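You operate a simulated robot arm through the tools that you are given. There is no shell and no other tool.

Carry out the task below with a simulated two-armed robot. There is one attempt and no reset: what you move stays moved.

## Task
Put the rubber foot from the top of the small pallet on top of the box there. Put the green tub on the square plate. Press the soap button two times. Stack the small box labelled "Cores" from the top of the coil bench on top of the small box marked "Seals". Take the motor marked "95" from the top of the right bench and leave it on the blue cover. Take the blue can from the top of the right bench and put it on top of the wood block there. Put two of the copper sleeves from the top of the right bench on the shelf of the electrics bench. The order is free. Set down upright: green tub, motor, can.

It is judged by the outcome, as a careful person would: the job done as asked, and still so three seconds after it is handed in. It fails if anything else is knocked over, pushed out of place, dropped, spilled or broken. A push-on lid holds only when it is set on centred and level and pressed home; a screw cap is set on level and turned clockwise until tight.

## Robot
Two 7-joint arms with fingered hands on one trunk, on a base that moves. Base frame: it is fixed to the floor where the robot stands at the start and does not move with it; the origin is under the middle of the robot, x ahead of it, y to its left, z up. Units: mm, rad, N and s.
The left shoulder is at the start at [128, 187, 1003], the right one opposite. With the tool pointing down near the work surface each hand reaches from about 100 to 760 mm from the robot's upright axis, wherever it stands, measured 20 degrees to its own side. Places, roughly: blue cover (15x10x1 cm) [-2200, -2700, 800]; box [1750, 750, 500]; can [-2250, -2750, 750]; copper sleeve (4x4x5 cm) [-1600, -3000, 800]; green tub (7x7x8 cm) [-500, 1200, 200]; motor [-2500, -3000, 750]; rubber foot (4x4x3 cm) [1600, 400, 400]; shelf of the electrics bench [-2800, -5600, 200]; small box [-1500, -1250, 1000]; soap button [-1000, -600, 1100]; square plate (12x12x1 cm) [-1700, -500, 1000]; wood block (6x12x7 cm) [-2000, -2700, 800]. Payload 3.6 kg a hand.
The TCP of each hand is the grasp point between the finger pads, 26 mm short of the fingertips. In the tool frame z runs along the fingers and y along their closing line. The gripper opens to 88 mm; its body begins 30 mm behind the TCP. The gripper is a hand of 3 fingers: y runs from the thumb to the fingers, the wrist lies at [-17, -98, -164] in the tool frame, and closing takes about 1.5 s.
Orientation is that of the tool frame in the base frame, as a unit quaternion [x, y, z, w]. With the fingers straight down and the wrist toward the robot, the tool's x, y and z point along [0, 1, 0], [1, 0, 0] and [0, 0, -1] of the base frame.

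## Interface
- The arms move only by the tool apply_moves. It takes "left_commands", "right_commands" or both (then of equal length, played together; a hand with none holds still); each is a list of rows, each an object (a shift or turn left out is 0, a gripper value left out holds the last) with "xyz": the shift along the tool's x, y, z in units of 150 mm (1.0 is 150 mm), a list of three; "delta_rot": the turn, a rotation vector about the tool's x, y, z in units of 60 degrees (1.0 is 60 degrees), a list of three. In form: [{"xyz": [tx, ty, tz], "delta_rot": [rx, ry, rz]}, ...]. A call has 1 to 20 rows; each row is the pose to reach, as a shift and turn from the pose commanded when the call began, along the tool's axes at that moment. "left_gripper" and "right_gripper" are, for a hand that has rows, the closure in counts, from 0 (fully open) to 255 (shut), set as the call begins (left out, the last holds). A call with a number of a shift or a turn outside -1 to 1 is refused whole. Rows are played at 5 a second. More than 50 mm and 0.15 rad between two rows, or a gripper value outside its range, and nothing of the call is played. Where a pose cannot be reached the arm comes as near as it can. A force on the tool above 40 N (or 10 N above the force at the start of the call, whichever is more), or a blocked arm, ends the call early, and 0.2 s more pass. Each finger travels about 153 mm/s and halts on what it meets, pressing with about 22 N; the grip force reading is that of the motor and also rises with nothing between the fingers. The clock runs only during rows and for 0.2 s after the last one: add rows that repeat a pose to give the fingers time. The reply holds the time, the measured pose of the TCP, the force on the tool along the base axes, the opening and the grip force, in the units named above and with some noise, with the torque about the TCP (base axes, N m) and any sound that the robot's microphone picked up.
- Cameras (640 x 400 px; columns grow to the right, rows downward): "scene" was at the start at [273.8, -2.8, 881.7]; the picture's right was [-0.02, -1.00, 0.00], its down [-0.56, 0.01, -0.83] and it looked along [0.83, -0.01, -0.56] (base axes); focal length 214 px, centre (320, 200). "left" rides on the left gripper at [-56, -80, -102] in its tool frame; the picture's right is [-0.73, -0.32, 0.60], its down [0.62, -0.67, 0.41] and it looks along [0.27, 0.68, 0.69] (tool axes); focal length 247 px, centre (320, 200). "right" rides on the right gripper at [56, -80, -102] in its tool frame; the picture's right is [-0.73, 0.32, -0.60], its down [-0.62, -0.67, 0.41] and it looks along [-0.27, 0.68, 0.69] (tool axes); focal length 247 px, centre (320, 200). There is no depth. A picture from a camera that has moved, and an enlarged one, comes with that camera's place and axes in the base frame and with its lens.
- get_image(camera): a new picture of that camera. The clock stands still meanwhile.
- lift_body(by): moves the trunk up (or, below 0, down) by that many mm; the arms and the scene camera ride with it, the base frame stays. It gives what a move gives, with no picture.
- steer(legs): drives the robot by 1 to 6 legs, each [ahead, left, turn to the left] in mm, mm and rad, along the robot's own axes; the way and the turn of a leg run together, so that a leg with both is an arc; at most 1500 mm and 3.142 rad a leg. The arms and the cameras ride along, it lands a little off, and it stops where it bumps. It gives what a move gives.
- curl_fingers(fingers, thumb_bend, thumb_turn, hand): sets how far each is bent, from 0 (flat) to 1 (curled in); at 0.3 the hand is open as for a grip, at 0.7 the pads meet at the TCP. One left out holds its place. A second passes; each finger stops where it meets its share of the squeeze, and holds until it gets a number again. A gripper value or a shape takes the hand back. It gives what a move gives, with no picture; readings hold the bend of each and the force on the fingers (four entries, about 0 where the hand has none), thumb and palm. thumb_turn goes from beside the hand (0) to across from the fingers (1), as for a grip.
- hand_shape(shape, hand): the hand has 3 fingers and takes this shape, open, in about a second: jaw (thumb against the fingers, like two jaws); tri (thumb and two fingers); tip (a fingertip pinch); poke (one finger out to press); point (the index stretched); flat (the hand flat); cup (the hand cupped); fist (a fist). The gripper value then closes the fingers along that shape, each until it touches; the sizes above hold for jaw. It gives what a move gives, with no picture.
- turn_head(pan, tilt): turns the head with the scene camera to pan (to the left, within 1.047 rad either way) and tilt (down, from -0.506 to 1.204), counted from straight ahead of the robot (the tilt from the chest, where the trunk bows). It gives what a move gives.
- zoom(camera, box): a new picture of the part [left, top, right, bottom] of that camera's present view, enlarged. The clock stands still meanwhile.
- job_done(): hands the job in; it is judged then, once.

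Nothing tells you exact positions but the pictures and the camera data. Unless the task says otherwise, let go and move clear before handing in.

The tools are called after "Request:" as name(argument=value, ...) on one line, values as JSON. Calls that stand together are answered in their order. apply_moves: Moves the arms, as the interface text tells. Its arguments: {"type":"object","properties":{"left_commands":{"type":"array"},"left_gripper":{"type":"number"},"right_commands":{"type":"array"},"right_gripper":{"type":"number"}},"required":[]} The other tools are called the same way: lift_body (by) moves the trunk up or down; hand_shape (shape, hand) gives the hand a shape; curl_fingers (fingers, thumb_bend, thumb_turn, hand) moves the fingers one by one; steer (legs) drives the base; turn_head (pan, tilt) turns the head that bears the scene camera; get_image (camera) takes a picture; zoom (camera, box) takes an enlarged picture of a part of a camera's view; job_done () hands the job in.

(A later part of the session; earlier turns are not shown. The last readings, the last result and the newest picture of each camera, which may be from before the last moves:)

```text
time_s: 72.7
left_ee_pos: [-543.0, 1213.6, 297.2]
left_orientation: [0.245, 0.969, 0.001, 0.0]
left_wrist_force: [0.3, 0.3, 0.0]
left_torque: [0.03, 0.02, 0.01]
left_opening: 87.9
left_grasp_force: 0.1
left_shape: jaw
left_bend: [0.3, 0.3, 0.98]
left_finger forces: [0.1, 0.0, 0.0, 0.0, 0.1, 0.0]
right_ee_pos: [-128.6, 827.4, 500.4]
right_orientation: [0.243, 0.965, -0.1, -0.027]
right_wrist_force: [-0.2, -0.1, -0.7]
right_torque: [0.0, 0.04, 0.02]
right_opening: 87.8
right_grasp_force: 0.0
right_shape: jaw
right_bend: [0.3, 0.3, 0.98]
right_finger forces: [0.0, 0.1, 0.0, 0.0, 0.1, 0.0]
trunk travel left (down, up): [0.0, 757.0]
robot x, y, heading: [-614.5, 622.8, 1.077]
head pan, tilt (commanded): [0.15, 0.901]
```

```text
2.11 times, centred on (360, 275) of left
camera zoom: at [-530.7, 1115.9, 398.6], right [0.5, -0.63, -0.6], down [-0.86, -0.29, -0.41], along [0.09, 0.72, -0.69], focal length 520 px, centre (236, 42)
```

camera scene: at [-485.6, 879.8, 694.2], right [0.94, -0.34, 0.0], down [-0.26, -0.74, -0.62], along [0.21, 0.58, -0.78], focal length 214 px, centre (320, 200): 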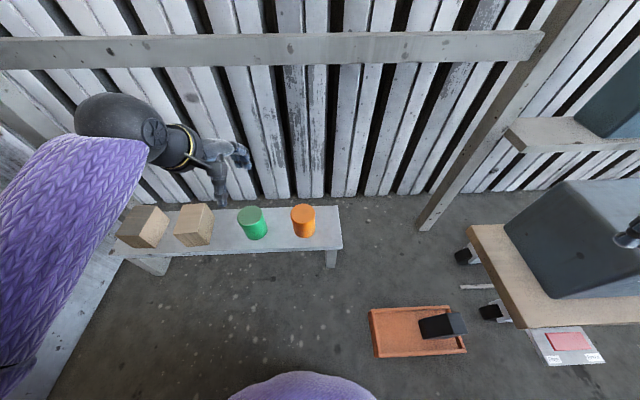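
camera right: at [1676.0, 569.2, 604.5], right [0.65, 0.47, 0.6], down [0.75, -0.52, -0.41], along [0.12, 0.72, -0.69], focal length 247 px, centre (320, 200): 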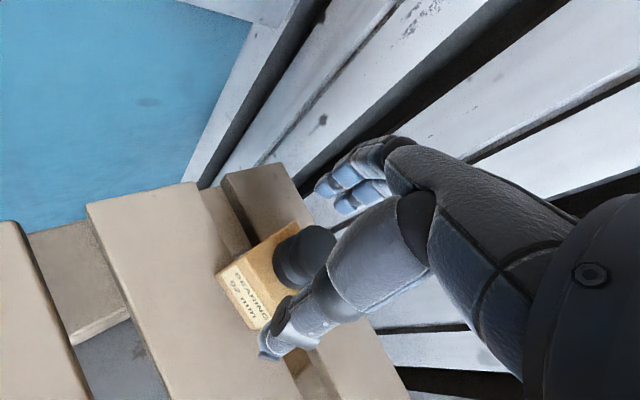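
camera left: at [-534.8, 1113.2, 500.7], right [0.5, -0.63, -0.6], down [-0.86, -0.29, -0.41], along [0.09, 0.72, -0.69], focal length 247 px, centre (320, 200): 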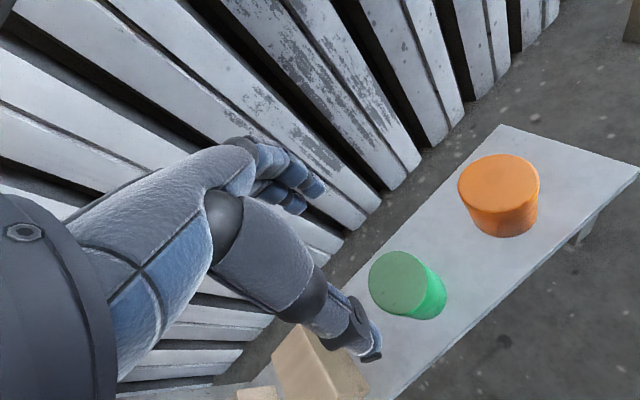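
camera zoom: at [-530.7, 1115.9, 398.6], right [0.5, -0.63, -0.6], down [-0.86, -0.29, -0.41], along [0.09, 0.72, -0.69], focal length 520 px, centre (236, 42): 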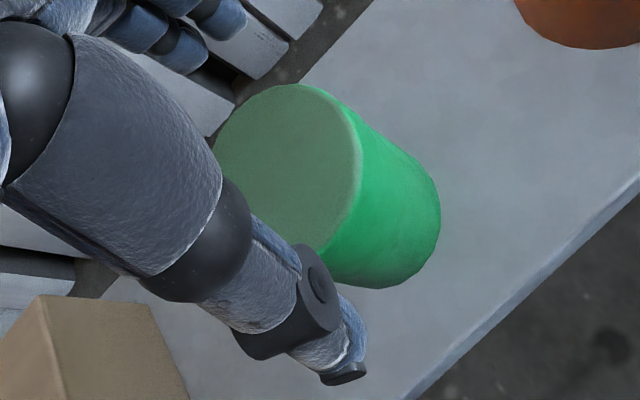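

Good alignment; descending around the tub to grip height.

Request:
apply_moves(left_commands=[{"xyz": [-0.005, -0.015, 0.1]}, {"xyz": [-0.005, -0.015, 0.2]}, {"xyz": [-0.005, -0.015, 0.31]}, {"xyz": [-0.005, -0.015, 0.31]}])

Request:
get_image(camera="left")

Request:
zoom(camera="scene", box=[170, 160, 330, 280])

```text
time_s: 73.7
left_ee_pos: [-543.8, 1211.6, 250.3]
left_orientation: [0.245, 0.97, 0.002, 0.001]
left_wrist_force: [-0.1, 0.2, 0.7]
left_torque: [0.0, -0.01, -0.01]
left_opening: 87.8
left_grasp_force: 0.1
left_shape: jaw
left_bend: [0.3, 0.3, 0.98]
left_finger forces: [0.0, 0.0, 0.0, 0.1, 0.0, 0.0]
right_ee_pos: [-130.3, 827.0, 499.9]
right_orientation: [0.243, 0.965, -0.1, -0.026]
right_wrist_force: [0.6, -0.1, -0.3]
right_torque: [0.01, -0.02, -0.01]
right_opening: 87.3
right_grasp_force: 0.1
right_shape: jaw
right_bend: [0.3, 0.3, 0.98]
right_finger forces: [0.0, 0.0, 0.0, 0.0, 0.1, 0.0]
trunk travel left (down, up): [0.0, 757.0]
robot x, y, heading: [-614.9, 618.1, 1.077]
head pan, tilt (commanded): [0.15, 0.901]
```

```text
taken
camera left: at [-531.1, 1113.9, 351.6], right [0.5, -0.63, -0.6], down [-0.86, -0.29, -0.41], along [0.09, 0.72, -0.69], focal length 247 px, centre (320, 200)
```

left: 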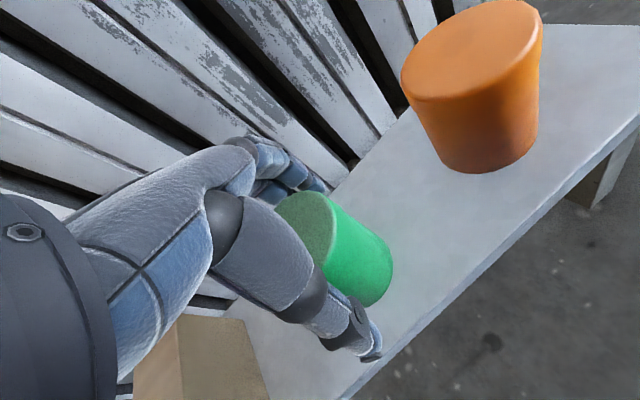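

```text
3.33 times, centred on (250, 220) of scene
camera zoom: at [-485.6, 879.8, 694.2], right [0.94, -0.34, 0.0], down [-0.26, -0.74, -0.62], along [0.21, 0.58, -0.78], focal length 715 px, centre (553, 133)
```

zoom: 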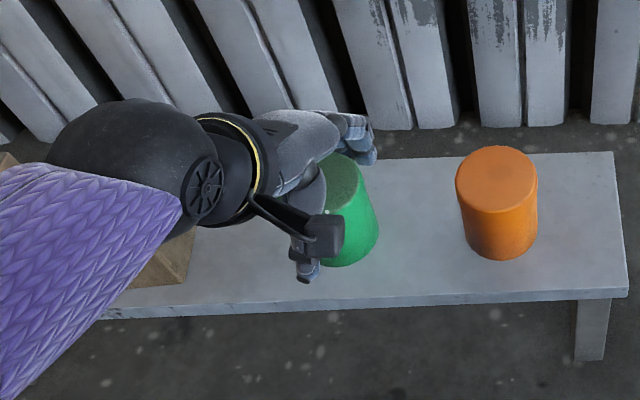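

The tub is between thumb and fingers with no contact forces. Closing.

Request:
apply_moves(left_commands=[{"xyz": [0, 0, 0]}, {"xyz": [0, 0, 0]}, {"xyz": [0, 0, 0]}, {"xyz": [0, 0, 0]}, {"xyz": [0, 0, 0]}, {"xyz": [0, 0, 0]}, {"xyz": [0, 0, 0]}, {"xyz": [0, 0, 0]}], left_gripper=255)

Request:
get_image(camera="left")

Request:
zoom(camera="scene", box=[170, 160, 330, 280])

```text
time_s: 75.5
left_ee_pos: [-544.0, 1210.4, 249.7]
left_orientation: [0.245, 0.97, 0.001, 0.001]
left_wrist_force: [0.3, 1.1, 2.3]
left_torque: [0.12, -0.02, 0.0]
left_opening: 48.0
left_grasp_force: 22.7
left_shape: jaw
left_bend: [0.5, 0.48, 0.97]
left_finger forces: [0.8, 26.8, 0.1, 0.1, 27.3, 0.0]
right_ee_pos: [-129.9, 827.8, 499.2]
right_orientation: [0.242, 0.965, -0.1, -0.026]
right_wrist_force: [0.4, -0.9, 0.6]
right_torque: [-0.01, 0.01, 0.0]
right_opening: 87.9
right_grasp_force: 0.0
right_shape: jaw
right_bend: [0.3, 0.3, 0.98]
right_finger forces: [0.1, 0.0, 0.1, 0.0, 0.0, 0.0]
trunk travel left (down, up): [0.0, 757.0]
robot x, y, heading: [-615.5, 620.2, 1.073]
head pan, tilt (commanded): [0.15, 0.901]
```

```text
taken
camera left: at [-531.1, 1113.7, 351.8], right [0.5, -0.63, -0.6], down [-0.86, -0.29, -0.41], along [0.09, 0.72, -0.69], focal length 247 px, centre (320, 200)
```

left: 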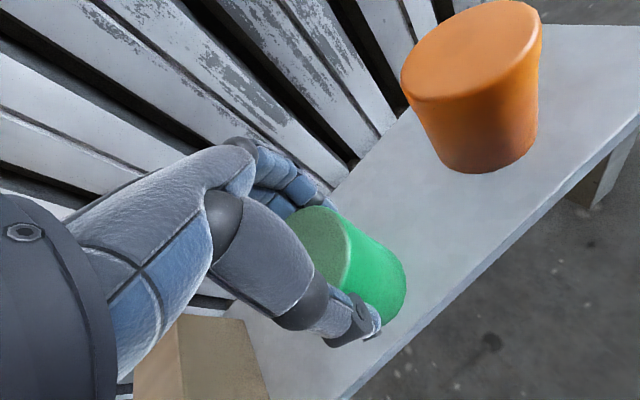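

```text
3.33 times, centred on (250, 220) of scene
camera zoom: at [-485.6, 879.7, 694.3], right [0.94, -0.34, 0.0], down [-0.26, -0.74, -0.62], along [0.21, 0.58, -0.78], focal length 715 px, centre (553, 133)
```

zoom: 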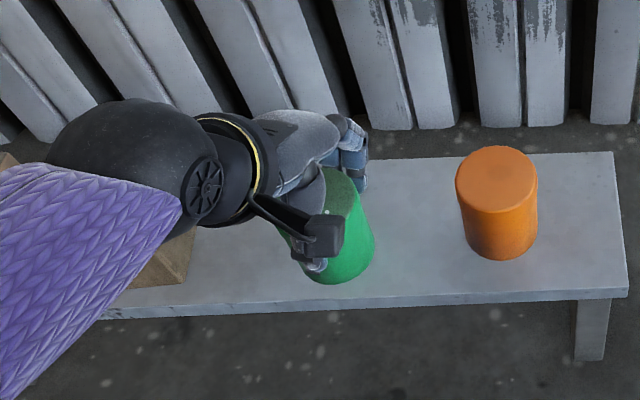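

The tub slid slightly towards the thumb while closing; one finger and the thumb carry the grip. Let me look closely before lifting.

Request:
zoom(camera="left", box=[240, 160, 440, 370])

Request:
zoom(camera="scene", box=[220, 180, 290, 250])

```text
1.90 times, centred on (340, 265) of left
camera zoom: at [-531.1, 1113.7, 351.8], right [0.5, -0.63, -0.6], down [-0.86, -0.29, -0.41], along [0.09, 0.72, -0.69], focal length 470 px, centre (282, 76)
```

zoom: 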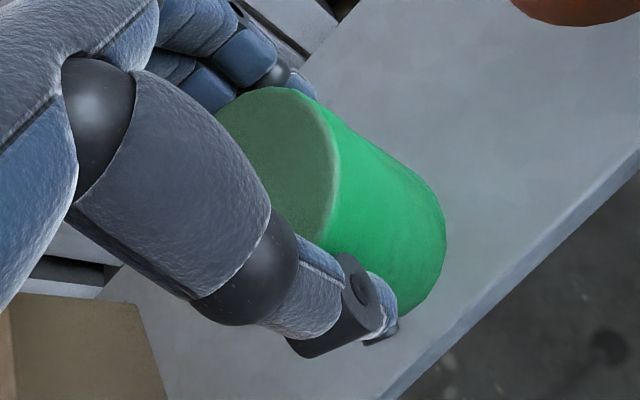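

```text
5.71 times, centred on (255, 215) of scene
camera zoom: at [-485.6, 879.7, 694.3], right [0.94, -0.34, 0.0], down [-0.26, -0.74, -0.62], along [0.21, 0.58, -0.78], focal length 1226 px, centre (691, 114)
```

zoom: 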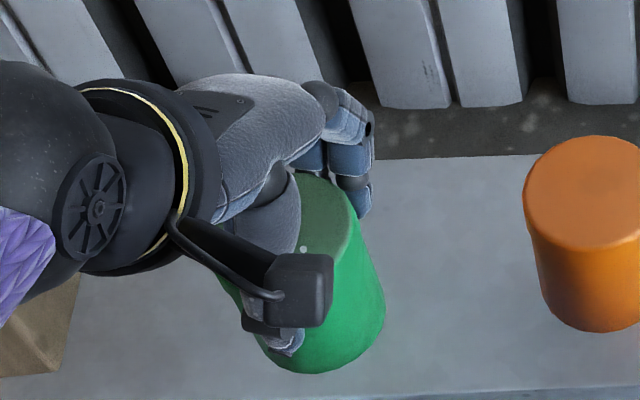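

Finger and thumb are opposed around the middle of the tub. Lifting a little to test.

Request:
apply_moves(left_commands=[{"xyz": [0, 0, -0.1]}, {"xyz": [0, 0, -0.2]}, {"xyz": [0, 0, -0.2]}])

Request:
zoom(camera="scene", box=[190, 150, 330, 260])

```text
time_s: 76.3
left_ee_pos: [-543.1, 1211.6, 279.6]
left_orientation: [0.245, 0.969, 0.0, 0.001]
left_wrist_force: [0.1, -0.2, -1.5]
left_torque: [0.01, 0.01, 0.02]
left_opening: 47.9
left_grasp_force: 22.1
left_shape: jaw
left_bend: [0.5, 0.48, 0.97]
left_finger forces: [0.9, 25.4, 0.0, 0.0, 26.7, 0.1]
right_ee_pos: [-130.0, 827.1, 500.6]
right_orientation: [0.242, 0.965, -0.1, -0.025]
right_wrist_force: [0.0, 0.8, 0.0]
right_torque: [-0.01, 0.0, 0.01]
right_opening: 88.1
right_grasp_force: 0.1
right_shape: jaw
right_bend: [0.3, 0.3, 0.98]
right_finger forces: [0.0, 0.1, 0.1, 0.1, 0.0, 0.0]
trunk travel left (down, up): [0.0, 757.0]
robot x, y, heading: [-611.9, 619.8, 1.076]
head pan, tilt (commanded): [0.15, 0.901]
```

```text
3.64 times, centred on (260, 205) of scene
camera zoom: at [-485.6, 879.9, 694.1], right [0.94, -0.34, 0.0], down [-0.26, -0.74, -0.62], along [0.21, 0.58, -0.78], focal length 780 px, centre (538, 182)
```

zoom: 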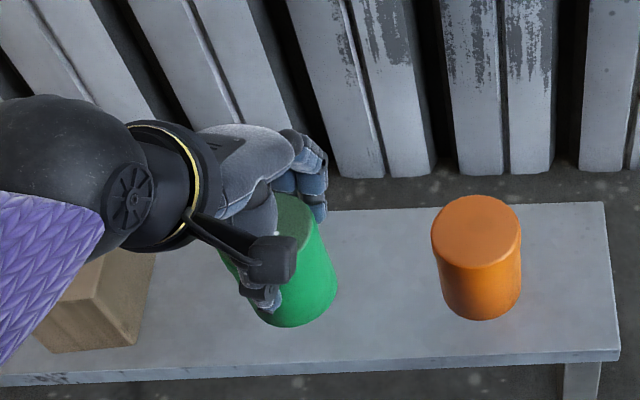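

The tub is held upright. Raising it, then backing out and restoring trunk height.

Request:
apply_moves(left_commands=[{"xyz": [0, 0, -0.25]}, {"xyz": [0, 0, -0.5]}, {"xyz": [0, 0, -0.75]}, {"xyz": [0, 0, -1.0]}, {"xyz": [0, 0, -1.0]}])

Request:
steer(legs=[[-350, 0, 0]])

Request:
lift_body(by=150)

Request:
turn_head(pan=0.3, tilt=0.5)

Request:
get_image(camera="scene")

```text
time_s: 77.5
left_ee_pos: [-542.9, 1210.1, 431.0]
left_orientation: [0.245, 0.97, 0.001, 0.001]
left_wrist_force: [0.1, -0.5, -2.1]
left_torque: [0.04, -0.02, 0.01]
left_opening: 48.0
left_grasp_force: 22.0
left_shape: jaw
left_bend: [0.5, 0.48, 0.97]
left_finger forces: [0.9, 25.4, 0.0, 0.0, 26.6, 0.1]
right_ee_pos: [-129.4, 827.4, 499.6]
right_orientation: [0.242, 0.965, -0.1, -0.025]
right_wrist_force: [-0.7, -1.4, 0.2]
right_torque: [-0.01, -0.04, 0.0]
right_opening: 87.7
right_grasp_force: 0.1
right_shape: jaw
right_bend: [0.3, 0.3, 0.98]
right_finger forces: [0.1, 0.0, 0.0, 0.1, 0.0, 0.0]
trunk travel left (down, up): [0.0, 757.0]
robot x, y, heading: [-614.6, 618.0, 1.08]
head pan, tilt (commanded): [0.15, 0.901]
```

```text
time_s: 79.7
left_ee_pos: [-709.1, 903.0, 430.4]
left_orientation: [0.243, 0.97, 0.001, 0.001]
left_wrist_force: [-0.9, -0.6, -0.7]
left_torque: [0.01, -0.01, -0.01]
left_opening: 47.9
left_grasp_force: 22.5
left_shape: jaw
left_bend: [0.5, 0.48, 0.97]
left_finger forces: [0.9, 25.4, 0.0, 0.1, 26.6, 0.0]
right_ee_pos: [-293.6, 521.4, 499.7]
right_orientation: [0.242, 0.965, -0.099, -0.026]
right_wrist_force: [-0.4, 0.2, 1.2]
right_torque: [0.0, 0.0, 0.01]
right_opening: 87.9
right_grasp_force: 0.1
right_shape: jaw
right_bend: [0.3, 0.3, 0.98]
right_finger forces: [0.1, 0.1, 0.0, 0.0, 0.0, 0.0]
trunk travel left (down, up): [0.0, 757.0]
robot x, y, heading: [-778.1, 313.7, 1.081]
head pan, tilt (commanded): [0.15, 0.901]
```

```text
time_s: 81.5
left_ee_pos: [-709.3, 904.0, 578.1]
left_orientation: [0.244, 0.97, 0.0, 0.0]
left_wrist_force: [-0.6, 0.5, -1.6]
left_torque: [0.02, -0.02, 0.01]
left_opening: 47.9
left_grasp_force: 21.9
left_shape: jaw
left_bend: [0.5, 0.48, 0.97]
left_finger forces: [1.0, 25.4, 0.0, 0.1, 26.6, 0.0]
right_ee_pos: [-295.8, 521.6, 650.1]
right_orientation: [0.242, 0.965, -0.1, -0.026]
right_wrist_force: [0.4, 0.1, -1.4]
right_torque: [0.0, 0.02, 0.0]
right_opening: 87.8
right_grasp_force: 0.1
right_shape: jaw
right_bend: [0.3, 0.3, 0.98]
right_finger forces: [0.0, 0.0, 0.0, 0.0, 0.1, 0.0]
trunk travel left (down, up): [-150.0, 607.0]
robot x, y, heading: [-775.2, 311.0, 1.083]
head pan, tilt (commanded): [0.15, 0.901]
```

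```text
time_s: 82.3
left_ee_pos: [-710.2, 903.8, 580.8]
left_orientation: [0.243, 0.97, 0.001, 0.001]
left_wrist_force: [0.2, -0.2, -2.7]
left_torque: [-0.01, -0.01, -0.04]
left_opening: 48.0
left_grasp_force: 21.6
left_shape: jaw
left_bend: [0.5, 0.48, 0.97]
left_finger forces: [0.8, 25.3, 0.0, 0.0, 26.6, 0.0]
right_ee_pos: [-294.7, 521.0, 649.6]
right_orientation: [0.242, 0.965, -0.1, -0.026]
right_wrist_force: [-0.2, -0.7, 0.3]
right_torque: [0.01, -0.03, 0.01]
right_opening: 87.5
right_grasp_force: 0.1
right_shape: jaw
right_bend: [0.3, 0.3, 0.98]
right_finger forces: [0.0, 0.2, 0.0, 0.1, 0.1, 0.0]
trunk travel left (down, up): [-150.0, 607.0]
robot x, y, heading: [-778.9, 309.0, 1.08]
head pan, tilt (commanded): [0.3, 0.499]
```

```text
taken
camera scene: at [-673.7, 563.7, 889.7], right [0.98, -0.19, 0.0], down [-0.09, -0.47, -0.88], along [0.17, 0.86, -0.48], focal length 214 px, centre (320, 200)
```

scene: 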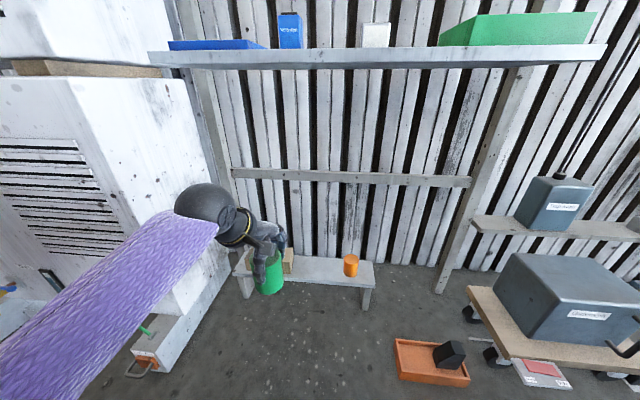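

Tub held upright. I'll rotate clockwise (away from the white cabinet) to look towards the other side of the room.

Request:
steer(legs=[[0, 0, -1.37]])

Request:
turn_head(pan=-0.9, tilt=0.3)

Request:
get_image(camera="scene")

```text
time_s: 86.2
left_ee_pos: [-183.8, 352.2, 580.2]
left_orientation: [0.808, 0.589, -0.001, 0.002]
left_wrist_force: [0.3, -0.6, -2.1]
left_torque: [0.0, -0.01, 0.01]
left_opening: 47.9
left_grasp_force: 21.4
left_shape: jaw
left_bend: [0.5, 0.48, 0.97]
left_finger forces: [1.0, 24.8, 0.0, 0.0, 25.9, 0.0]
right_ee_pos: [-484.1, -125.9, 648.9]
right_orientation: [0.802, 0.588, -0.06, -0.083]
right_wrist_force: [-0.1, -0.3, -0.7]
right_torque: [-0.02, 0.01, -0.01]
right_opening: 87.7
right_grasp_force: 0.1
right_shape: jaw
right_bend: [0.3, 0.3, 0.98]
right_finger forces: [0.0, 0.0, 0.0, 0.0, 0.0, 0.0]
trunk travel left (down, up): [-150.0, 607.0]
robot x, y, heading: [-774.2, 310.9, -0.307]
head pan, tilt (commanded): [0.3, 0.499]
```

```text
time_s: 87.6
left_ee_pos: [-182.9, 351.9, 579.4]
left_orientation: [0.808, 0.589, 0.0, 0.001]
left_wrist_force: [-0.4, -0.4, -1.7]
left_torque: [0.0, -0.01, -0.01]
left_opening: 47.8
left_grasp_force: 22.5
left_shape: jaw
left_bend: [0.5, 0.48, 0.97]
left_finger forces: [0.9, 24.8, 0.0, 0.0, 25.8, 0.1]
right_ee_pos: [-482.9, -124.8, 649.6]
right_orientation: [0.803, 0.587, -0.06, -0.084]
right_wrist_force: [-0.4, -0.8, -0.6]
right_torque: [0.0, 0.02, 0.03]
right_opening: 87.5
right_grasp_force: 0.0
right_shape: jaw
right_bend: [0.3, 0.3, 0.98]
right_finger forces: [0.0, 0.1, 0.0, 0.0, 0.0, 0.1]
trunk travel left (down, up): [-150.0, 607.0]
robot x, y, heading: [-780.6, 312.1, -0.306]
head pan, tilt (commanded): [-0.901, 0.3]
```

```text
taken
camera scene: at [-568.2, 165.9, 908.1], right [-0.94, -0.35, 0.0], down [-0.11, 0.28, -0.96], along [0.34, -0.89, -0.3], focal length 214 px, centre (320, 200)
```

scene: 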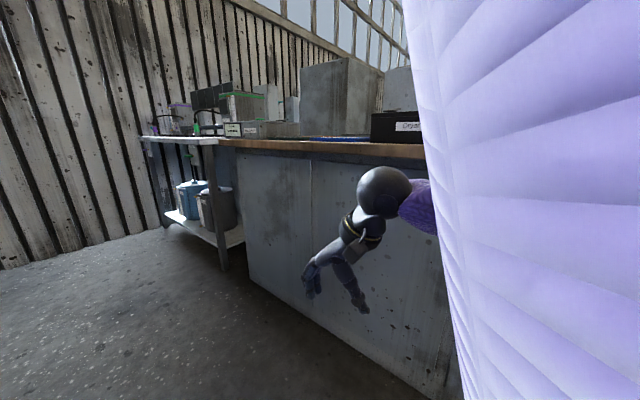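

A counter with a wooden top runs along the other side. I'll shift away from it a bit and then turn to face it.

Request:
steer(legs=[[0, 130, 0], [0, 0, -1.55]])

Request:
turn_head(pan=0.0, tilt=0.25)

Request:
get_image(camera="scene")

```text
time_s: 92.7
left_ee_pos: [-704.8, -163.7, 580.4]
left_orientation: [0.987, -0.16, 0.0, 0.001]
left_wrist_force: [-0.4, 0.3, -1.4]
left_torque: [-0.02, -0.01, 0.0]
left_opening: 48.1
left_grasp_force: 22.3
left_shape: jaw
left_bend: [0.5, 0.48, 0.97]
left_finger forces: [1.0, 24.2, 0.0, 0.0, 25.4, 0.1]
right_ee_pos: [-1178.8, 142.9, 649.8]
right_orientation: [0.982, -0.158, 0.017, -0.102]
right_wrist_force: [-1.0, -0.7, 0.4]
right_torque: [0.0, 0.02, 0.03]
right_opening: 88.0
right_grasp_force: 0.1
right_shape: jaw
right_bend: [0.3, 0.3, 0.98]
right_finger forces: [0.1, 0.0, 0.0, 0.0, 0.0, 0.0]
trunk travel left (down, up): [-150.0, 607.0]
robot x, y, heading: [-742.3, 429.0, -1.89]
head pan, tilt (commanded): [-0.901, 0.3]
```

```text
time_s: 93.9
left_ee_pos: [-705.1, -163.4, 580.0]
left_orientation: [0.987, -0.161, -0.002, 0.001]
left_wrist_force: [-0.3, 0.6, -1.2]
left_torque: [0.0, 0.01, 0.04]
left_opening: 48.0
left_grasp_force: 21.6
left_shape: jaw
left_bend: [0.5, 0.48, 0.97]
left_finger forces: [1.0, 24.2, 0.0, 0.0, 25.4, 0.1]
right_ee_pos: [-1180.1, 142.9, 650.4]
right_orientation: [0.982, -0.158, 0.017, -0.101]
right_wrist_force: [-0.6, 0.4, -0.2]
right_torque: [0.01, 0.04, 0.01]
right_opening: 87.7
right_grasp_force: 0.0
right_shape: jaw
right_bend: [0.3, 0.3, 0.98]
right_finger forces: [0.1, 0.0, 0.0, 0.0, 0.0, 0.0]
trunk travel left (down, up): [-150.0, 607.0]
robot x, y, heading: [-741.1, 432.3, -1.889]
head pan, tilt (commanded): [0.0, 0.25]
```

```text
taken
camera scene: at [-828.5, 165.0, 912.9], right [-0.95, 0.32, 0.0], down [0.08, 0.23, -0.97], along [-0.31, -0.92, -0.25], focal length 214 px, centre (320, 200)
```

scene: 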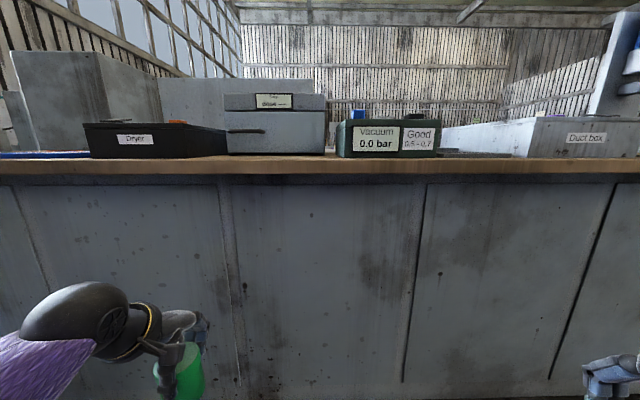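

The counter top is at about z=870. I'll raise the trunk to see over it.

Request:
lift_body(by=400)

Request:
turn_head(pan=0.0, tilt=0.45)

Request:
get_image(camera="scene")

Request:
turn_head(pan=-0.7, tilt=0.45)

Request:
get_image(camera="scene")

```text
time_s: 97.7
left_ee_pos: [-705.6, -163.1, 978.8]
left_orientation: [0.987, -0.161, -0.001, 0.0]
left_wrist_force: [0.0, 0.7, -1.8]
left_torque: [-0.01, 0.0, 0.01]
left_opening: 47.9
left_grasp_force: 22.2
left_shape: jaw
left_bend: [0.5, 0.48, 0.97]
left_finger forces: [1.0, 24.1, 0.0, 0.0, 25.3, 0.0]
right_ee_pos: [-1178.3, 142.6, 1050.0]
right_orientation: [0.982, -0.158, 0.017, -0.101]
right_wrist_force: [0.2, 0.0, -0.2]
right_torque: [0.0, -0.05, 0.01]
right_opening: 87.8
right_grasp_force: 0.1
right_shape: jaw
right_bend: [0.3, 0.3, 0.98]
right_finger forces: [0.1, 0.0, 0.0, 0.0, 0.0, 0.1]
trunk travel left (down, up): [-550.0, 207.0]
robot x, y, heading: [-741.3, 430.4, -1.891]
head pan, tilt (commanded): [0.0, 0.25]
```

```text
time_s: 98.4
left_ee_pos: [-705.8, -163.0, 981.0]
left_orientation: [0.987, -0.16, -0.001, 0.001]
left_wrist_force: [0.6, -0.5, -2.1]
left_torque: [-0.01, -0.01, -0.04]
left_opening: 48.0
left_grasp_force: 21.9
left_shape: jaw
left_bend: [0.5, 0.48, 0.97]
left_finger forces: [0.9, 24.2, 0.0, 0.0, 25.4, 0.0]
right_ee_pos: [-1177.8, 143.0, 1050.6]
right_orientation: [0.982, -0.159, 0.017, -0.101]
right_wrist_force: [0.4, 0.4, 0.2]
right_torque: [0.01, -0.02, -0.02]
right_opening: 87.7
right_grasp_force: 0.1
right_shape: jaw
right_bend: [0.3, 0.3, 0.98]
right_finger forces: [0.0, 0.1, 0.0, 0.1, 0.0, 0.0]
trunk travel left (down, up): [-550.0, 207.0]
robot x, y, heading: [-738.9, 428.0, -1.893]
head pan, tilt (commanded): [0.0, 0.45]
```

```text
taken
camera scene: at [-811.3, 216.6, 1322.5], right [-0.95, 0.31, 0.0], down [0.14, 0.41, -0.9], along [-0.28, -0.85, -0.43], focal length 214 px, centre (320, 200)
```

scene: 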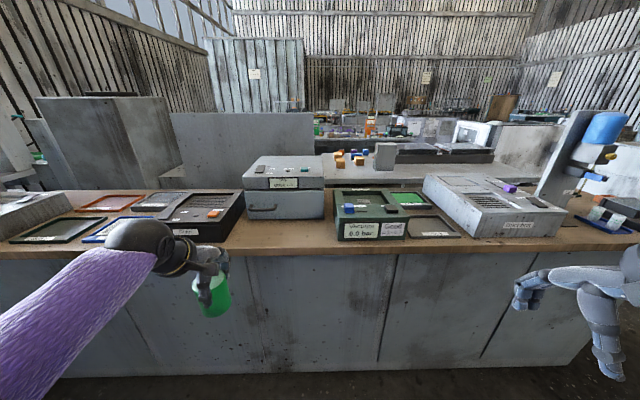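

```text
time_s: 99.5
left_ee_pos: [-705.5, -162.5, 980.9]
left_orientation: [0.987, -0.16, -0.001, 0.002]
left_wrist_force: [-0.3, 0.0, -1.3]
left_torque: [-0.02, -0.03, 0.0]
left_opening: 48.1
left_grasp_force: 21.8
left_shape: jaw
left_bend: [0.5, 0.48, 0.97]
left_finger forces: [1.0, 24.2, 0.0, 0.1, 25.5, 0.1]
right_ee_pos: [-1179.2, 142.8, 1049.9]
right_orientation: [0.982, -0.158, 0.017, -0.102]
right_wrist_force: [0.2, -0.4, -0.9]
right_torque: [0.02, -0.02, -0.03]
right_opening: 87.9
right_grasp_force: 0.1
right_shape: jaw
right_bend: [0.3, 0.3, 0.98]
right_finger forces: [0.0, 0.0, 0.0, 0.1, 0.0, 0.0]
trunk travel left (down, up): [-550.0, 207.0]
robot x, y, heading: [-742.7, 432.8, -1.889]
head pan, tilt (commanded): [-0.7, 0.45]
```

```text
taken
camera scene: at [-860.7, 255.7, 1322.4], right [-0.52, 0.85, 0.0], down [0.37, 0.23, -0.9], along [-0.77, -0.47, -0.44], focal length 214 px, centre (320, 200)
```

scene: 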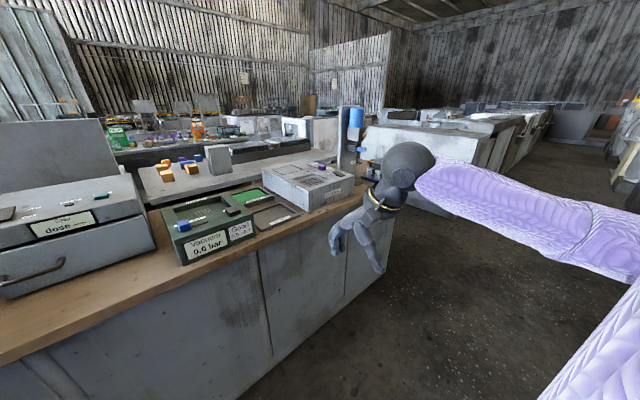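

I can see the counters with devices. Zooming in on the soap device and plate areas.

Request:
zoom(camera="scene", box=[100, 100, 420, 300])

Request:
zoom(camera="scene", box=[0, 170, 160, 280])

```text
2.00 times, centred on (260, 200) of scene
camera zoom: at [-860.7, 255.7, 1322.4], right [-0.52, 0.85, 0.0], down [0.37, 0.23, -0.9], along [-0.77, -0.47, -0.44], focal length 429 px, centre (440, 200)
```

zoom: 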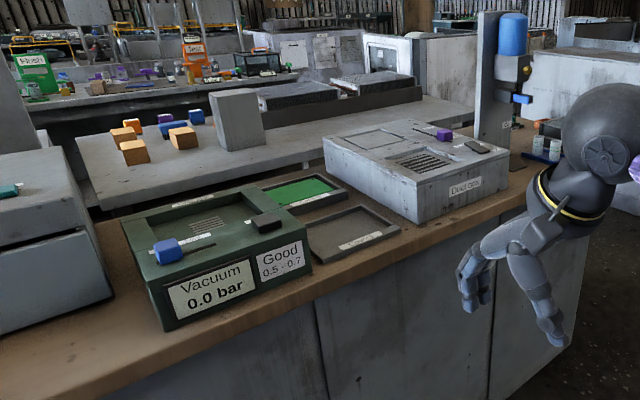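

```text
3.64 times, centred on (80, 225) of scene
camera zoom: at [-860.7, 255.7, 1322.4], right [-0.52, 0.85, 0.0], down [0.37, 0.23, -0.9], along [-0.77, -0.47, -0.44], focal length 780 px, centre (1193, 109)
```

zoom: 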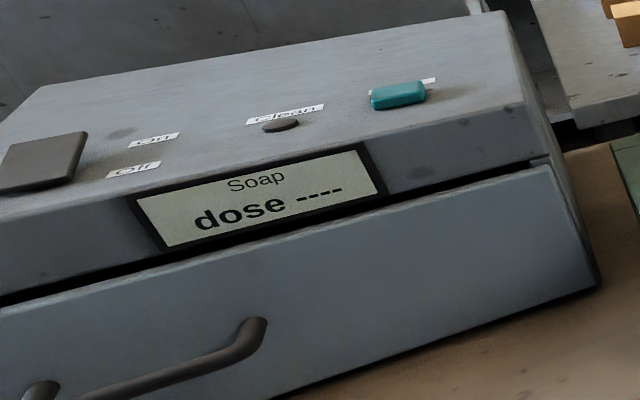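

The soap device and the duct box with a square plate are on this counter. I'll raise a bit more and slide right in front of the duct box, keeping away from the counter.

Request:
lift_body(by=120)

Request:
steer(legs=[[0, -850, 0.02]])

Request:
turn_head(pan=0.1, tilt=0.65)

Request:
get_image(camera="scene")

```text
time_s: 101.0
left_ee_pos: [-705.9, -162.9, 1099.5]
left_orientation: [0.987, -0.16, -0.001, 0.0]
left_wrist_force: [0.1, 0.9, -1.6]
left_torque: [0.0, -0.02, -0.01]
left_opening: 47.8
left_grasp_force: 21.7
left_shape: jaw
left_bend: [0.5, 0.48, 0.97]
left_finger forces: [1.0, 24.2, 0.1, 0.0, 25.4, 0.1]
right_ee_pos: [-1178.5, 142.0, 1168.8]
right_orientation: [0.982, -0.158, 0.017, -0.102]
right_wrist_force: [-0.2, 0.5, -0.1]
right_torque: [0.02, -0.01, 0.04]
right_opening: 87.8
right_grasp_force: 0.1
right_shape: jaw
right_bend: [0.3, 0.3, 0.98]
right_finger forces: [0.1, 0.0, 0.1, 0.0, 0.1, 0.0]
trunk travel left (down, up): [-670.0, 87.0]
robot x, y, heading: [-743.0, 433.5, -1.892]
head pan, tilt (commanded): [-0.7, 0.45]
```

```text
time_s: 105.6
left_ee_pos: [-1513.3, 101.7, 1101.1]
left_orientation: [0.988, -0.152, -0.001, 0.001]
left_wrist_force: [-1.4, -0.5, -2.1]
left_torque: [0.02, -0.01, 0.01]
left_opening: 48.0
left_grasp_force: 22.0
left_shape: jaw
left_bend: [0.5, 0.48, 0.97]
left_finger forces: [1.0, 24.1, 0.0, 0.0, 25.4, 0.1]
right_ee_pos: [-1991.3, 398.7, 1170.6]
right_orientation: [0.983, -0.15, 0.016, -0.101]
right_wrist_force: [0.2, 0.3, 0.1]
right_torque: [0.0, 0.01, 0.01]
right_opening: 88.1
right_grasp_force: 0.0
right_shape: jaw
right_bend: [0.3, 0.3, 0.98]
right_finger forces: [0.0, 0.0, 0.0, 0.1, 0.0, 0.1]
trunk travel left (down, up): [-670.0, 87.0]
robot x, y, heading: [-1555.5, 695.1, -1.876]
head pan, tilt (commanded): [-0.7, 0.45]
```

```text
time_s: 106.7
left_ee_pos: [-1512.9, 99.5, 1100.0]
left_orientation: [0.989, -0.151, -0.001, 0.0]
left_wrist_force: [0.8, 0.2, -1.5]
left_torque: [-0.03, 0.02, 0.02]
left_opening: 48.1
left_grasp_force: 21.9
left_shape: jaw
left_bend: [0.5, 0.48, 0.97]
left_finger forces: [1.0, 24.1, 0.0, 0.0, 25.4, 0.1]
right_ee_pos: [-1990.5, 398.0, 1169.0]
right_orientation: [0.983, -0.15, 0.015, -0.101]
right_wrist_force: [0.6, 0.4, 0.3]
right_torque: [-0.01, -0.03, 0.0]
right_opening: 87.9
right_grasp_force: 0.1
right_shape: jaw
right_bend: [0.3, 0.3, 0.98]
right_finger forces: [0.1, 0.1, 0.0, 0.0, 0.1, 0.1]
trunk travel left (down, up): [-670.0, 87.0]
robot x, y, heading: [-1555.6, 696.9, -1.874]
head pan, tilt (commanded): [0.099, 0.649]
```

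```text
taken
camera scene: at [-1614.9, 483.5, 1426.1], right [-0.98, 0.2, 0.0], down [0.12, 0.59, -0.8], along [-0.16, -0.78, -0.6], focal length 214 px, centre (320, 200)
```

scene: 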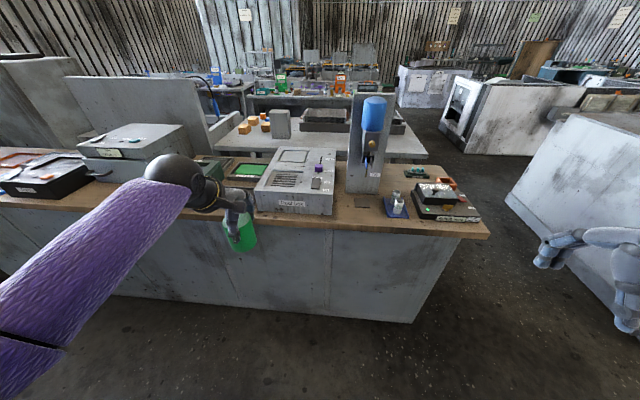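

Now the duct box, soap device and a blue bottle stand are visible. Zooming on the duct box top to find the square plate.

Request:
zoom(camera="scene", box=[220, 120, 420, 240])

Request:
zoom(camera="scene", box=[0, 100, 200, 220])

```text
3.20 times, centred on (320, 180) of scene
camera zoom: at [-1614.9, 483.5, 1426.1], right [-0.98, 0.2, 0.0], down [0.12, 0.59, -0.8], along [-0.16, -0.78, -0.6], focal length 686 px, centre (320, 264)
```

zoom: 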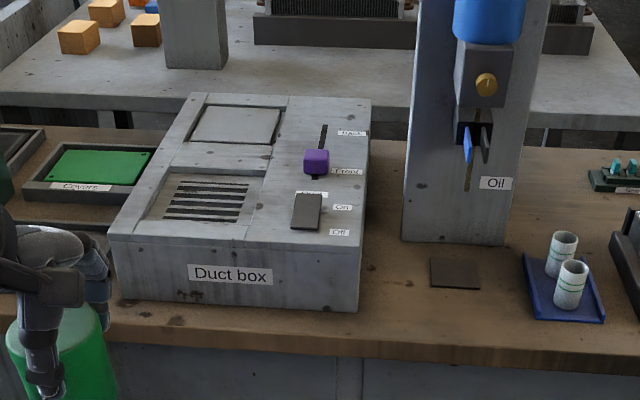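

```text
3.20 times, centred on (100, 160) of scene
camera zoom: at [-1614.9, 483.5, 1426.1], right [-0.98, 0.2, 0.0], down [0.12, 0.59, -0.8], along [-0.16, -0.78, -0.6], focal length 686 px, centre (1024, 328)
```

zoom: 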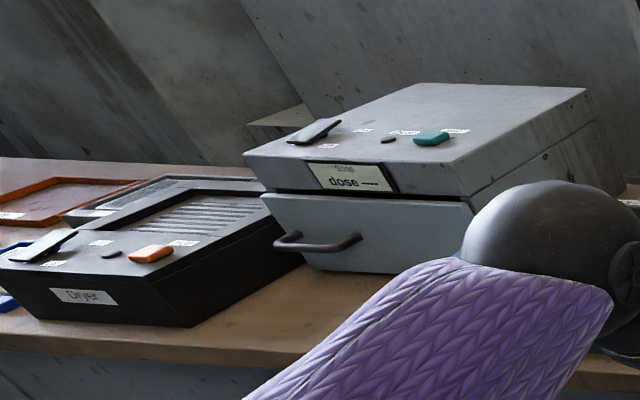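

The square plate sits on the back of the duct box top, near (-1690, -465). I'll straighten and retract the right hand for clearance from the oil stand, then drive in.

Request:
apply_moves(right_commands=[{"xyz": [-0.15, -0.1, 0], "delta_rot": [-0.05, 0, 0]}, {"xyz": [-0.3, -0.25, 0], "delta_rot": [-0.1, 0, 0]}, {"xyz": [-0.45, -0.4, 0], "delta_rot": [-0.15, 0, 0]}, {"xyz": [-0.55, -0.5, 0], "delta_rot": [-0.196, 0, 0]}, {"xyz": [-0.55, -0.5, 0], "delta_rot": [-0.196, 0, 0]}])

Request:
steer(legs=[[330, 0, 0]])

Request:
turn_head(pan=0.1, tilt=0.8)

Request:
get_image(camera="scene")

```text
time_s: 107.9
left_ee_pos: [-1511.9, 100.2, 1100.3]
left_orientation: [0.988, -0.151, -0.001, 0.001]
left_wrist_force: [0.4, 0.2, -2.5]
left_torque: [0.0, 0.02, -0.01]
left_opening: 48.1
left_grasp_force: 22.2
left_shape: jaw
left_bend: [0.5, 0.48, 0.97]
left_finger forces: [1.0, 24.4, 0.0, 0.0, 25.4, 0.0]
right_ee_pos: [-2049.4, 491.5, 1186.3]
right_orientation: [0.989, -0.15, 0.0, 0.0]
right_wrist_force: [0.4, 0.3, 0.0]
right_torque: [0.02, -0.01, -0.02]
right_opening: 87.8
right_grasp_force: 0.1
right_shape: jaw
right_bend: [0.3, 0.3, 0.98]
right_finger forces: [0.1, 0.0, 0.1, 0.0, 0.1, 0.0]
trunk travel left (down, up): [-670.0, 87.0]
robot x, y, heading: [-1555.3, 696.5, -1.871]
head pan, tilt (commanded): [0.099, 0.649]
```

```text
time_s: 110.0
left_ee_pos: [-1614.8, -211.9, 1100.2]
left_orientation: [0.988, -0.154, -0.001, 0.001]
left_wrist_force: [0.5, -0.4, -1.7]
left_torque: [0.0, -0.01, 0.01]
left_opening: 48.0
left_grasp_force: 21.8
left_shape: jaw
left_bend: [0.5, 0.48, 0.97]
left_finger forces: [1.0, 24.4, 0.0, 0.0, 25.4, 0.1]
right_ee_pos: [-2148.5, 183.0, 1186.7]
right_orientation: [0.988, -0.153, 0.001, -0.001]
right_wrist_force: [0.1, -0.6, 0.3]
right_torque: [-0.02, 0.01, 0.0]
right_opening: 87.8
right_grasp_force: 0.0
right_shape: jaw
right_bend: [0.3, 0.3, 0.98]
right_finger forces: [0.0, 0.1, 0.0, 0.0, 0.1, 0.0]
trunk travel left (down, up): [-670.0, 87.0]
robot x, y, heading: [-1653.7, 384.6, -1.88]
head pan, tilt (commanded): [0.099, 0.649]
```

```text
time_s: 110.8
left_ee_pos: [-1615.3, -211.8, 1100.3]
left_orientation: [0.988, -0.154, -0.001, 0.001]
left_wrist_force: [0.4, -0.1, -1.5]
left_torque: [-0.03, 0.02, 0.0]
left_opening: 47.6
left_grasp_force: 22.8
left_shape: jaw
left_bend: [0.5, 0.48, 0.97]
left_finger forces: [1.0, 24.3, 0.0, 0.0, 25.4, 0.0]
right_ee_pos: [-2148.5, 183.2, 1185.0]
right_orientation: [0.988, -0.152, 0.001, 0.0]
right_wrist_force: [-0.6, -0.8, -1.1]
right_torque: [0.01, 0.01, 0.01]
right_opening: 88.0
right_grasp_force: 0.0
right_shape: jaw
right_bend: [0.3, 0.3, 0.98]
right_finger forces: [0.1, 0.0, 0.0, 0.1, 0.0, 0.1]
trunk travel left (down, up): [-670.0, 87.0]
robot x, y, heading: [-1653.0, 382.5, -1.882]
head pan, tilt (commanded): [0.099, 0.799]
```

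```text
taken
camera scene: at [-1713.2, 177.9, 1413.4], right [-0.98, 0.21, 0.0], down [0.15, 0.7, -0.7], along [-0.14, -0.68, -0.72], focal length 214 px, centre (320, 200)
```

scene: 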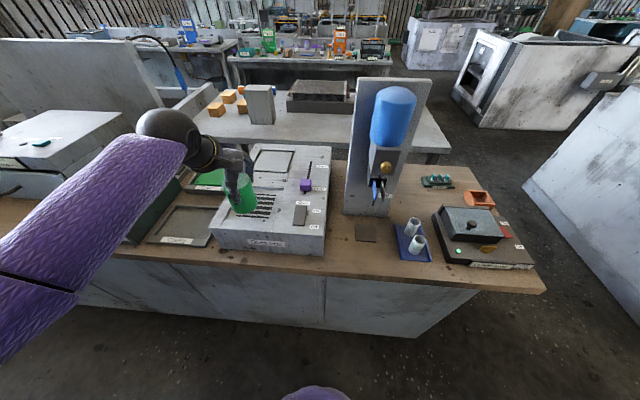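

Request:
zoom(camera="scene", box=[190, 130, 350, 260])

```text
3.08 times, centred on (270, 195) of scene
camera zoom: at [-1713.2, 177.9, 1413.4], right [-0.98, 0.21, 0.0], down [0.15, 0.7, -0.7], along [-0.14, -0.68, -0.72], focal length 660 px, centre (474, 215)
```

zoom: 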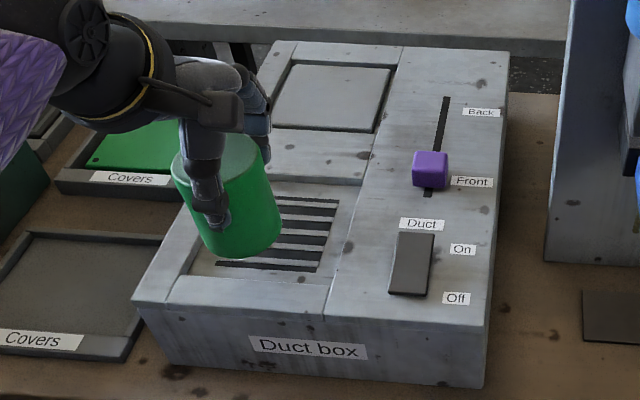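

The plate is clearly seen on the duct box. I'll raise the tub a little, drive closer, and get views from head and hand cameras for triangulation.

Request:
apply_moves(left_commands=[{"xyz": [0, 0, -0.2]}, {"xyz": [0, 0, -0.4]}, {"xyz": [0, 0, -0.4]}])

Request:
steer(legs=[[160, 0, 0]])

Request:
turn_head(pan=0.2, tilt=0.9)

Request:
get_image(camera="scene")

Request:
get_image(camera="left")

```text
time_s: 111.5
left_ee_pos: [-1613.0, -211.7, 1161.0]
left_orientation: [0.988, -0.153, 0.0, 0.001]
left_wrist_force: [-1.1, 0.3, -1.9]
left_torque: [0.01, 0.04, -0.01]
left_opening: 48.0
left_grasp_force: 22.3
left_shape: jaw
left_bend: [0.5, 0.48, 0.97]
left_finger forces: [1.0, 24.1, 0.1, 0.0, 25.4, 0.0]
right_ee_pos: [-2149.0, 183.4, 1185.5]
right_orientation: [0.988, -0.153, 0.001, 0.001]
right_wrist_force: [-0.1, 0.7, -0.1]
right_torque: [-0.01, -0.01, -0.03]
right_opening: 88.0
right_grasp_force: 0.1
right_shape: jaw
right_bend: [0.3, 0.3, 0.98]
right_finger forces: [0.0, 0.0, 0.1, 0.0, 0.1, 0.0]
trunk travel left (down, up): [-670.0, 87.0]
robot x, y, heading: [-1655.7, 380.5, -1.88]
head pan, tilt (commanded): [0.099, 0.799]
```

```text
time_s: 113.0
left_ee_pos: [-1664.1, -361.8, 1160.3]
left_orientation: [0.988, -0.156, 0.0, 0.0]
left_wrist_force: [-0.4, -0.2, -1.5]
left_torque: [0.01, 0.0, -0.04]
left_opening: 47.9
left_grasp_force: 22.2
left_shape: jaw
left_bend: [0.5, 0.48, 0.97]
left_finger forces: [1.0, 24.3, 0.0, 0.1, 25.4, 0.0]
right_ee_pos: [-2197.6, 34.5, 1185.2]
right_orientation: [0.988, -0.155, 0.001, 0.0]
right_wrist_force: [-0.5, 0.7, 0.1]
right_torque: [0.0, 0.0, -0.01]
right_opening: 88.0
right_grasp_force: 0.0
right_shape: jaw
right_bend: [0.3, 0.3, 0.98]
right_finger forces: [0.1, 0.1, 0.1, 0.0, 0.1, 0.0]
trunk travel left (down, up): [-670.0, 87.0]
robot x, y, heading: [-1703.1, 232.9, -1.886]
head pan, tilt (commanded): [0.099, 0.799]
```

```text
time_s: 113.6
left_ee_pos: [-1664.5, -361.7, 1160.2]
left_orientation: [0.988, -0.156, 0.0, 0.0]
left_wrist_force: [0.3, -0.3, -2.4]
left_torque: [-0.03, -0.02, 0.0]
left_opening: 48.2
left_grasp_force: 22.0
left_shape: jaw
left_bend: [0.5, 0.48, 0.97]
left_finger forces: [1.0, 24.3, 0.0, 0.0, 25.5, 0.0]
right_ee_pos: [-2196.2, 33.5, 1184.8]
right_orientation: [0.988, -0.155, 0.002, -0.001]
right_wrist_force: [-0.2, 0.4, 0.3]
right_torque: [0.01, 0.02, 0.0]
right_opening: 88.0
right_grasp_force: 0.0
right_shape: jaw
right_bend: [0.3, 0.3, 0.98]
right_finger forces: [0.0, 0.1, 0.1, 0.0, 0.1, 0.0]
trunk travel left (down, up): [-670.0, 87.0]
robot x, y, heading: [-1704.4, 234.6, -1.883]
head pan, tilt (commanded): [0.201, 0.901]
```

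```text
taken
camera scene: at [-1753.8, 30.7, 1405.4], right [-0.99, 0.11, 0.0], down [0.09, 0.78, -0.62], along [-0.07, -0.62, -0.78], focal length 214 px, centre (320, 200)
```

scene: 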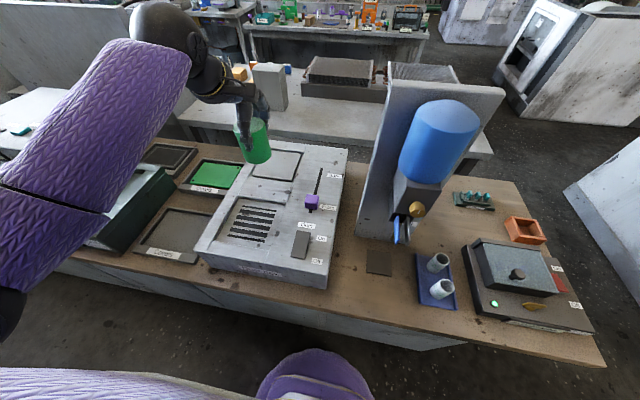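

```text
taken
camera left: at [-1691.9, -269.2, 1261.3], right [-0.6, 0.53, -0.6], down [0.8, 0.44, -0.41], along [0.05, -0.72, -0.69], focal length 247 px, centre (320, 200)
```

left: 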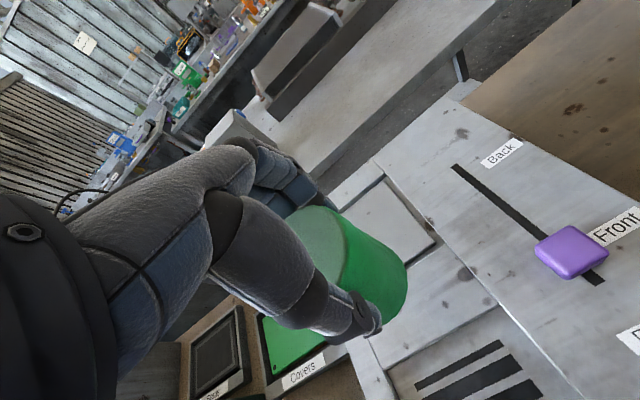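

Request:
zoom(camera="left", box=[320, 140, 560, 340])

Request:
zoom(camera="scene", box=[200, 110, 360, 290])

```text
2.00 times, centred on (440, 240) of left
camera zoom: at [-1691.9, -269.2, 1261.3], right [-0.6, 0.53, -0.6], down [0.8, 0.44, -0.41], along [0.05, -0.72, -0.69], focal length 494 px, centre (80, 120)
```

zoom: 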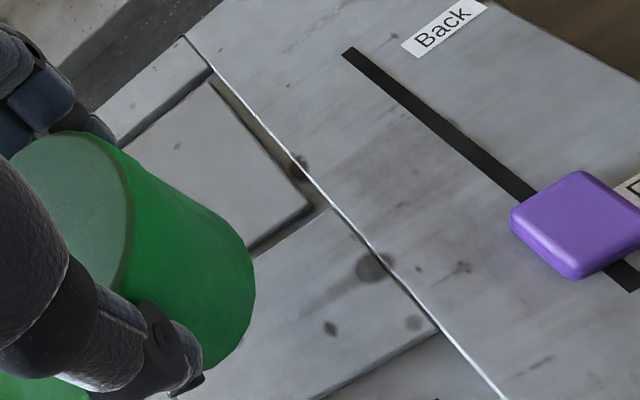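

```text
2.22 times, centred on (280, 200) of scene
camera zoom: at [-1753.8, 30.7, 1405.4], right [-0.99, 0.11, 0.0], down [0.09, 0.78, -0.62], along [-0.07, -0.62, -0.78], focal length 477 px, centre (409, 200)
```

zoom: 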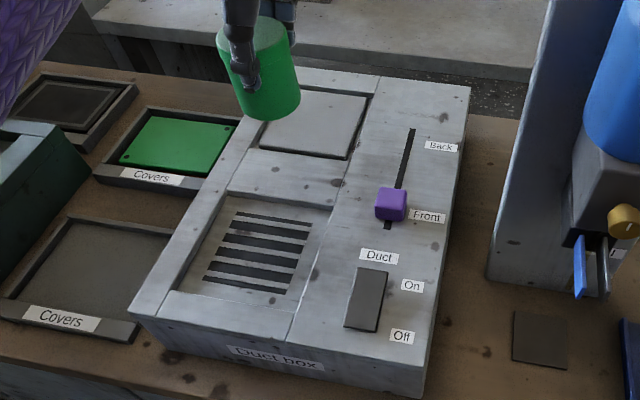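

Plate centre is about (-1685, -450) with top near z≈980; the tub centre is at about (-1657, -351). Moving forward 103 mm and descending to about 2 cm above the plate.

Request:
apply_moves(left_commands=[{"xyz": [0.01, 0.23, 0]}, {"xyz": [0.02, 0.46, 0]}, {"xyz": [0.026, 0.686, 0]}, {"xyz": [0.026, 0.686, 0.25]}, {"xyz": [0.026, 0.686, 0.5]}, {"xyz": [0.026, 0.686, 0.5]}])

Request:
zoom(camera="scene", box=[200, 100, 360, 220])

Request:
get_image(camera="left")

```text
time_s: 115.0
left_ee_pos: [-1692.8, -456.2, 1088.5]
left_orientation: [0.988, -0.157, -0.001, 0.001]
left_wrist_force: [0.5, -0.7, -2.3]
left_torque: [0.0, -0.01, 0.01]
left_opening: 47.9
left_grasp_force: 22.0
left_shape: jaw
left_bend: [0.5, 0.48, 0.97]
left_finger forces: [1.0, 24.1, 0.0, 0.0, 25.3, 0.0]
left hand out of reach, approached as far as the arm can: row 5, 6
right_ee_pos: [-2198.5, 33.4, 1185.5]
right_orientation: [0.988, -0.154, 0.002, -0.002]
right_wrist_force: [1.0, 0.0, -0.7]
right_torque: [-0.01, -0.02, 0.01]
right_opening: 88.0
right_grasp_force: 0.0
right_shape: jaw
right_bend: [0.3, 0.3, 0.98]
right_finger forces: [0.0, 0.0, 0.1, 0.0, 0.0, 0.0]
trunk travel left (down, up): [-670.0, 87.0]
robot x, y, heading: [-1707.2, 229.7, -1.885]
head pan, tilt (commanded): [0.201, 0.901]
```

```text
3.33 times, centred on (280, 160) of scene
camera zoom: at [-1753.3, 31.9, 1405.6], right [-0.99, 0.11, 0.0], down [0.09, 0.78, -0.62], along [-0.07, -0.62, -0.78], focal length 715 px, centre (453, 333)
```

zoom: 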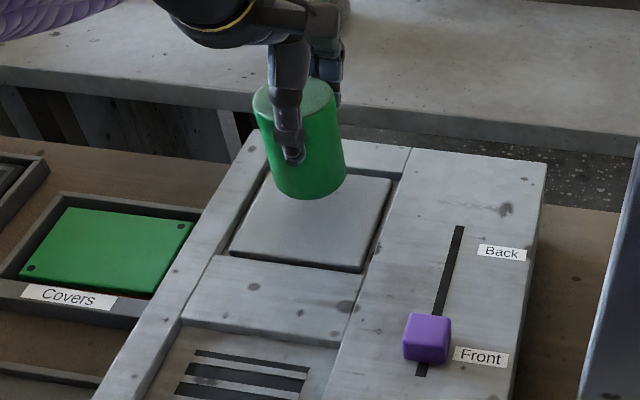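

```text
taken
camera left: at [-1720.7, -362.5, 1189.0], right [-0.6, 0.53, -0.6], down [0.8, 0.44, -0.41], along [0.04, -0.73, -0.69], focal length 247 px, centre (320, 200)
```

left: 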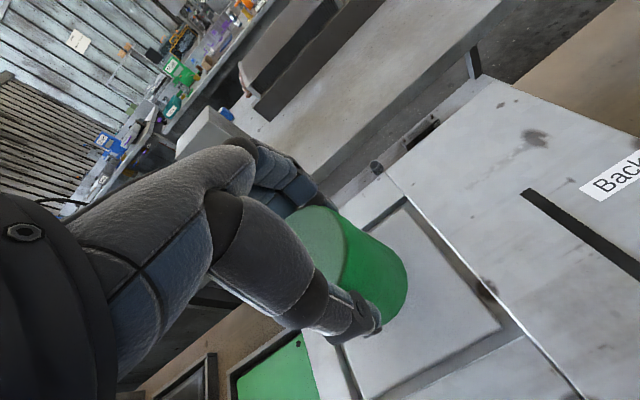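

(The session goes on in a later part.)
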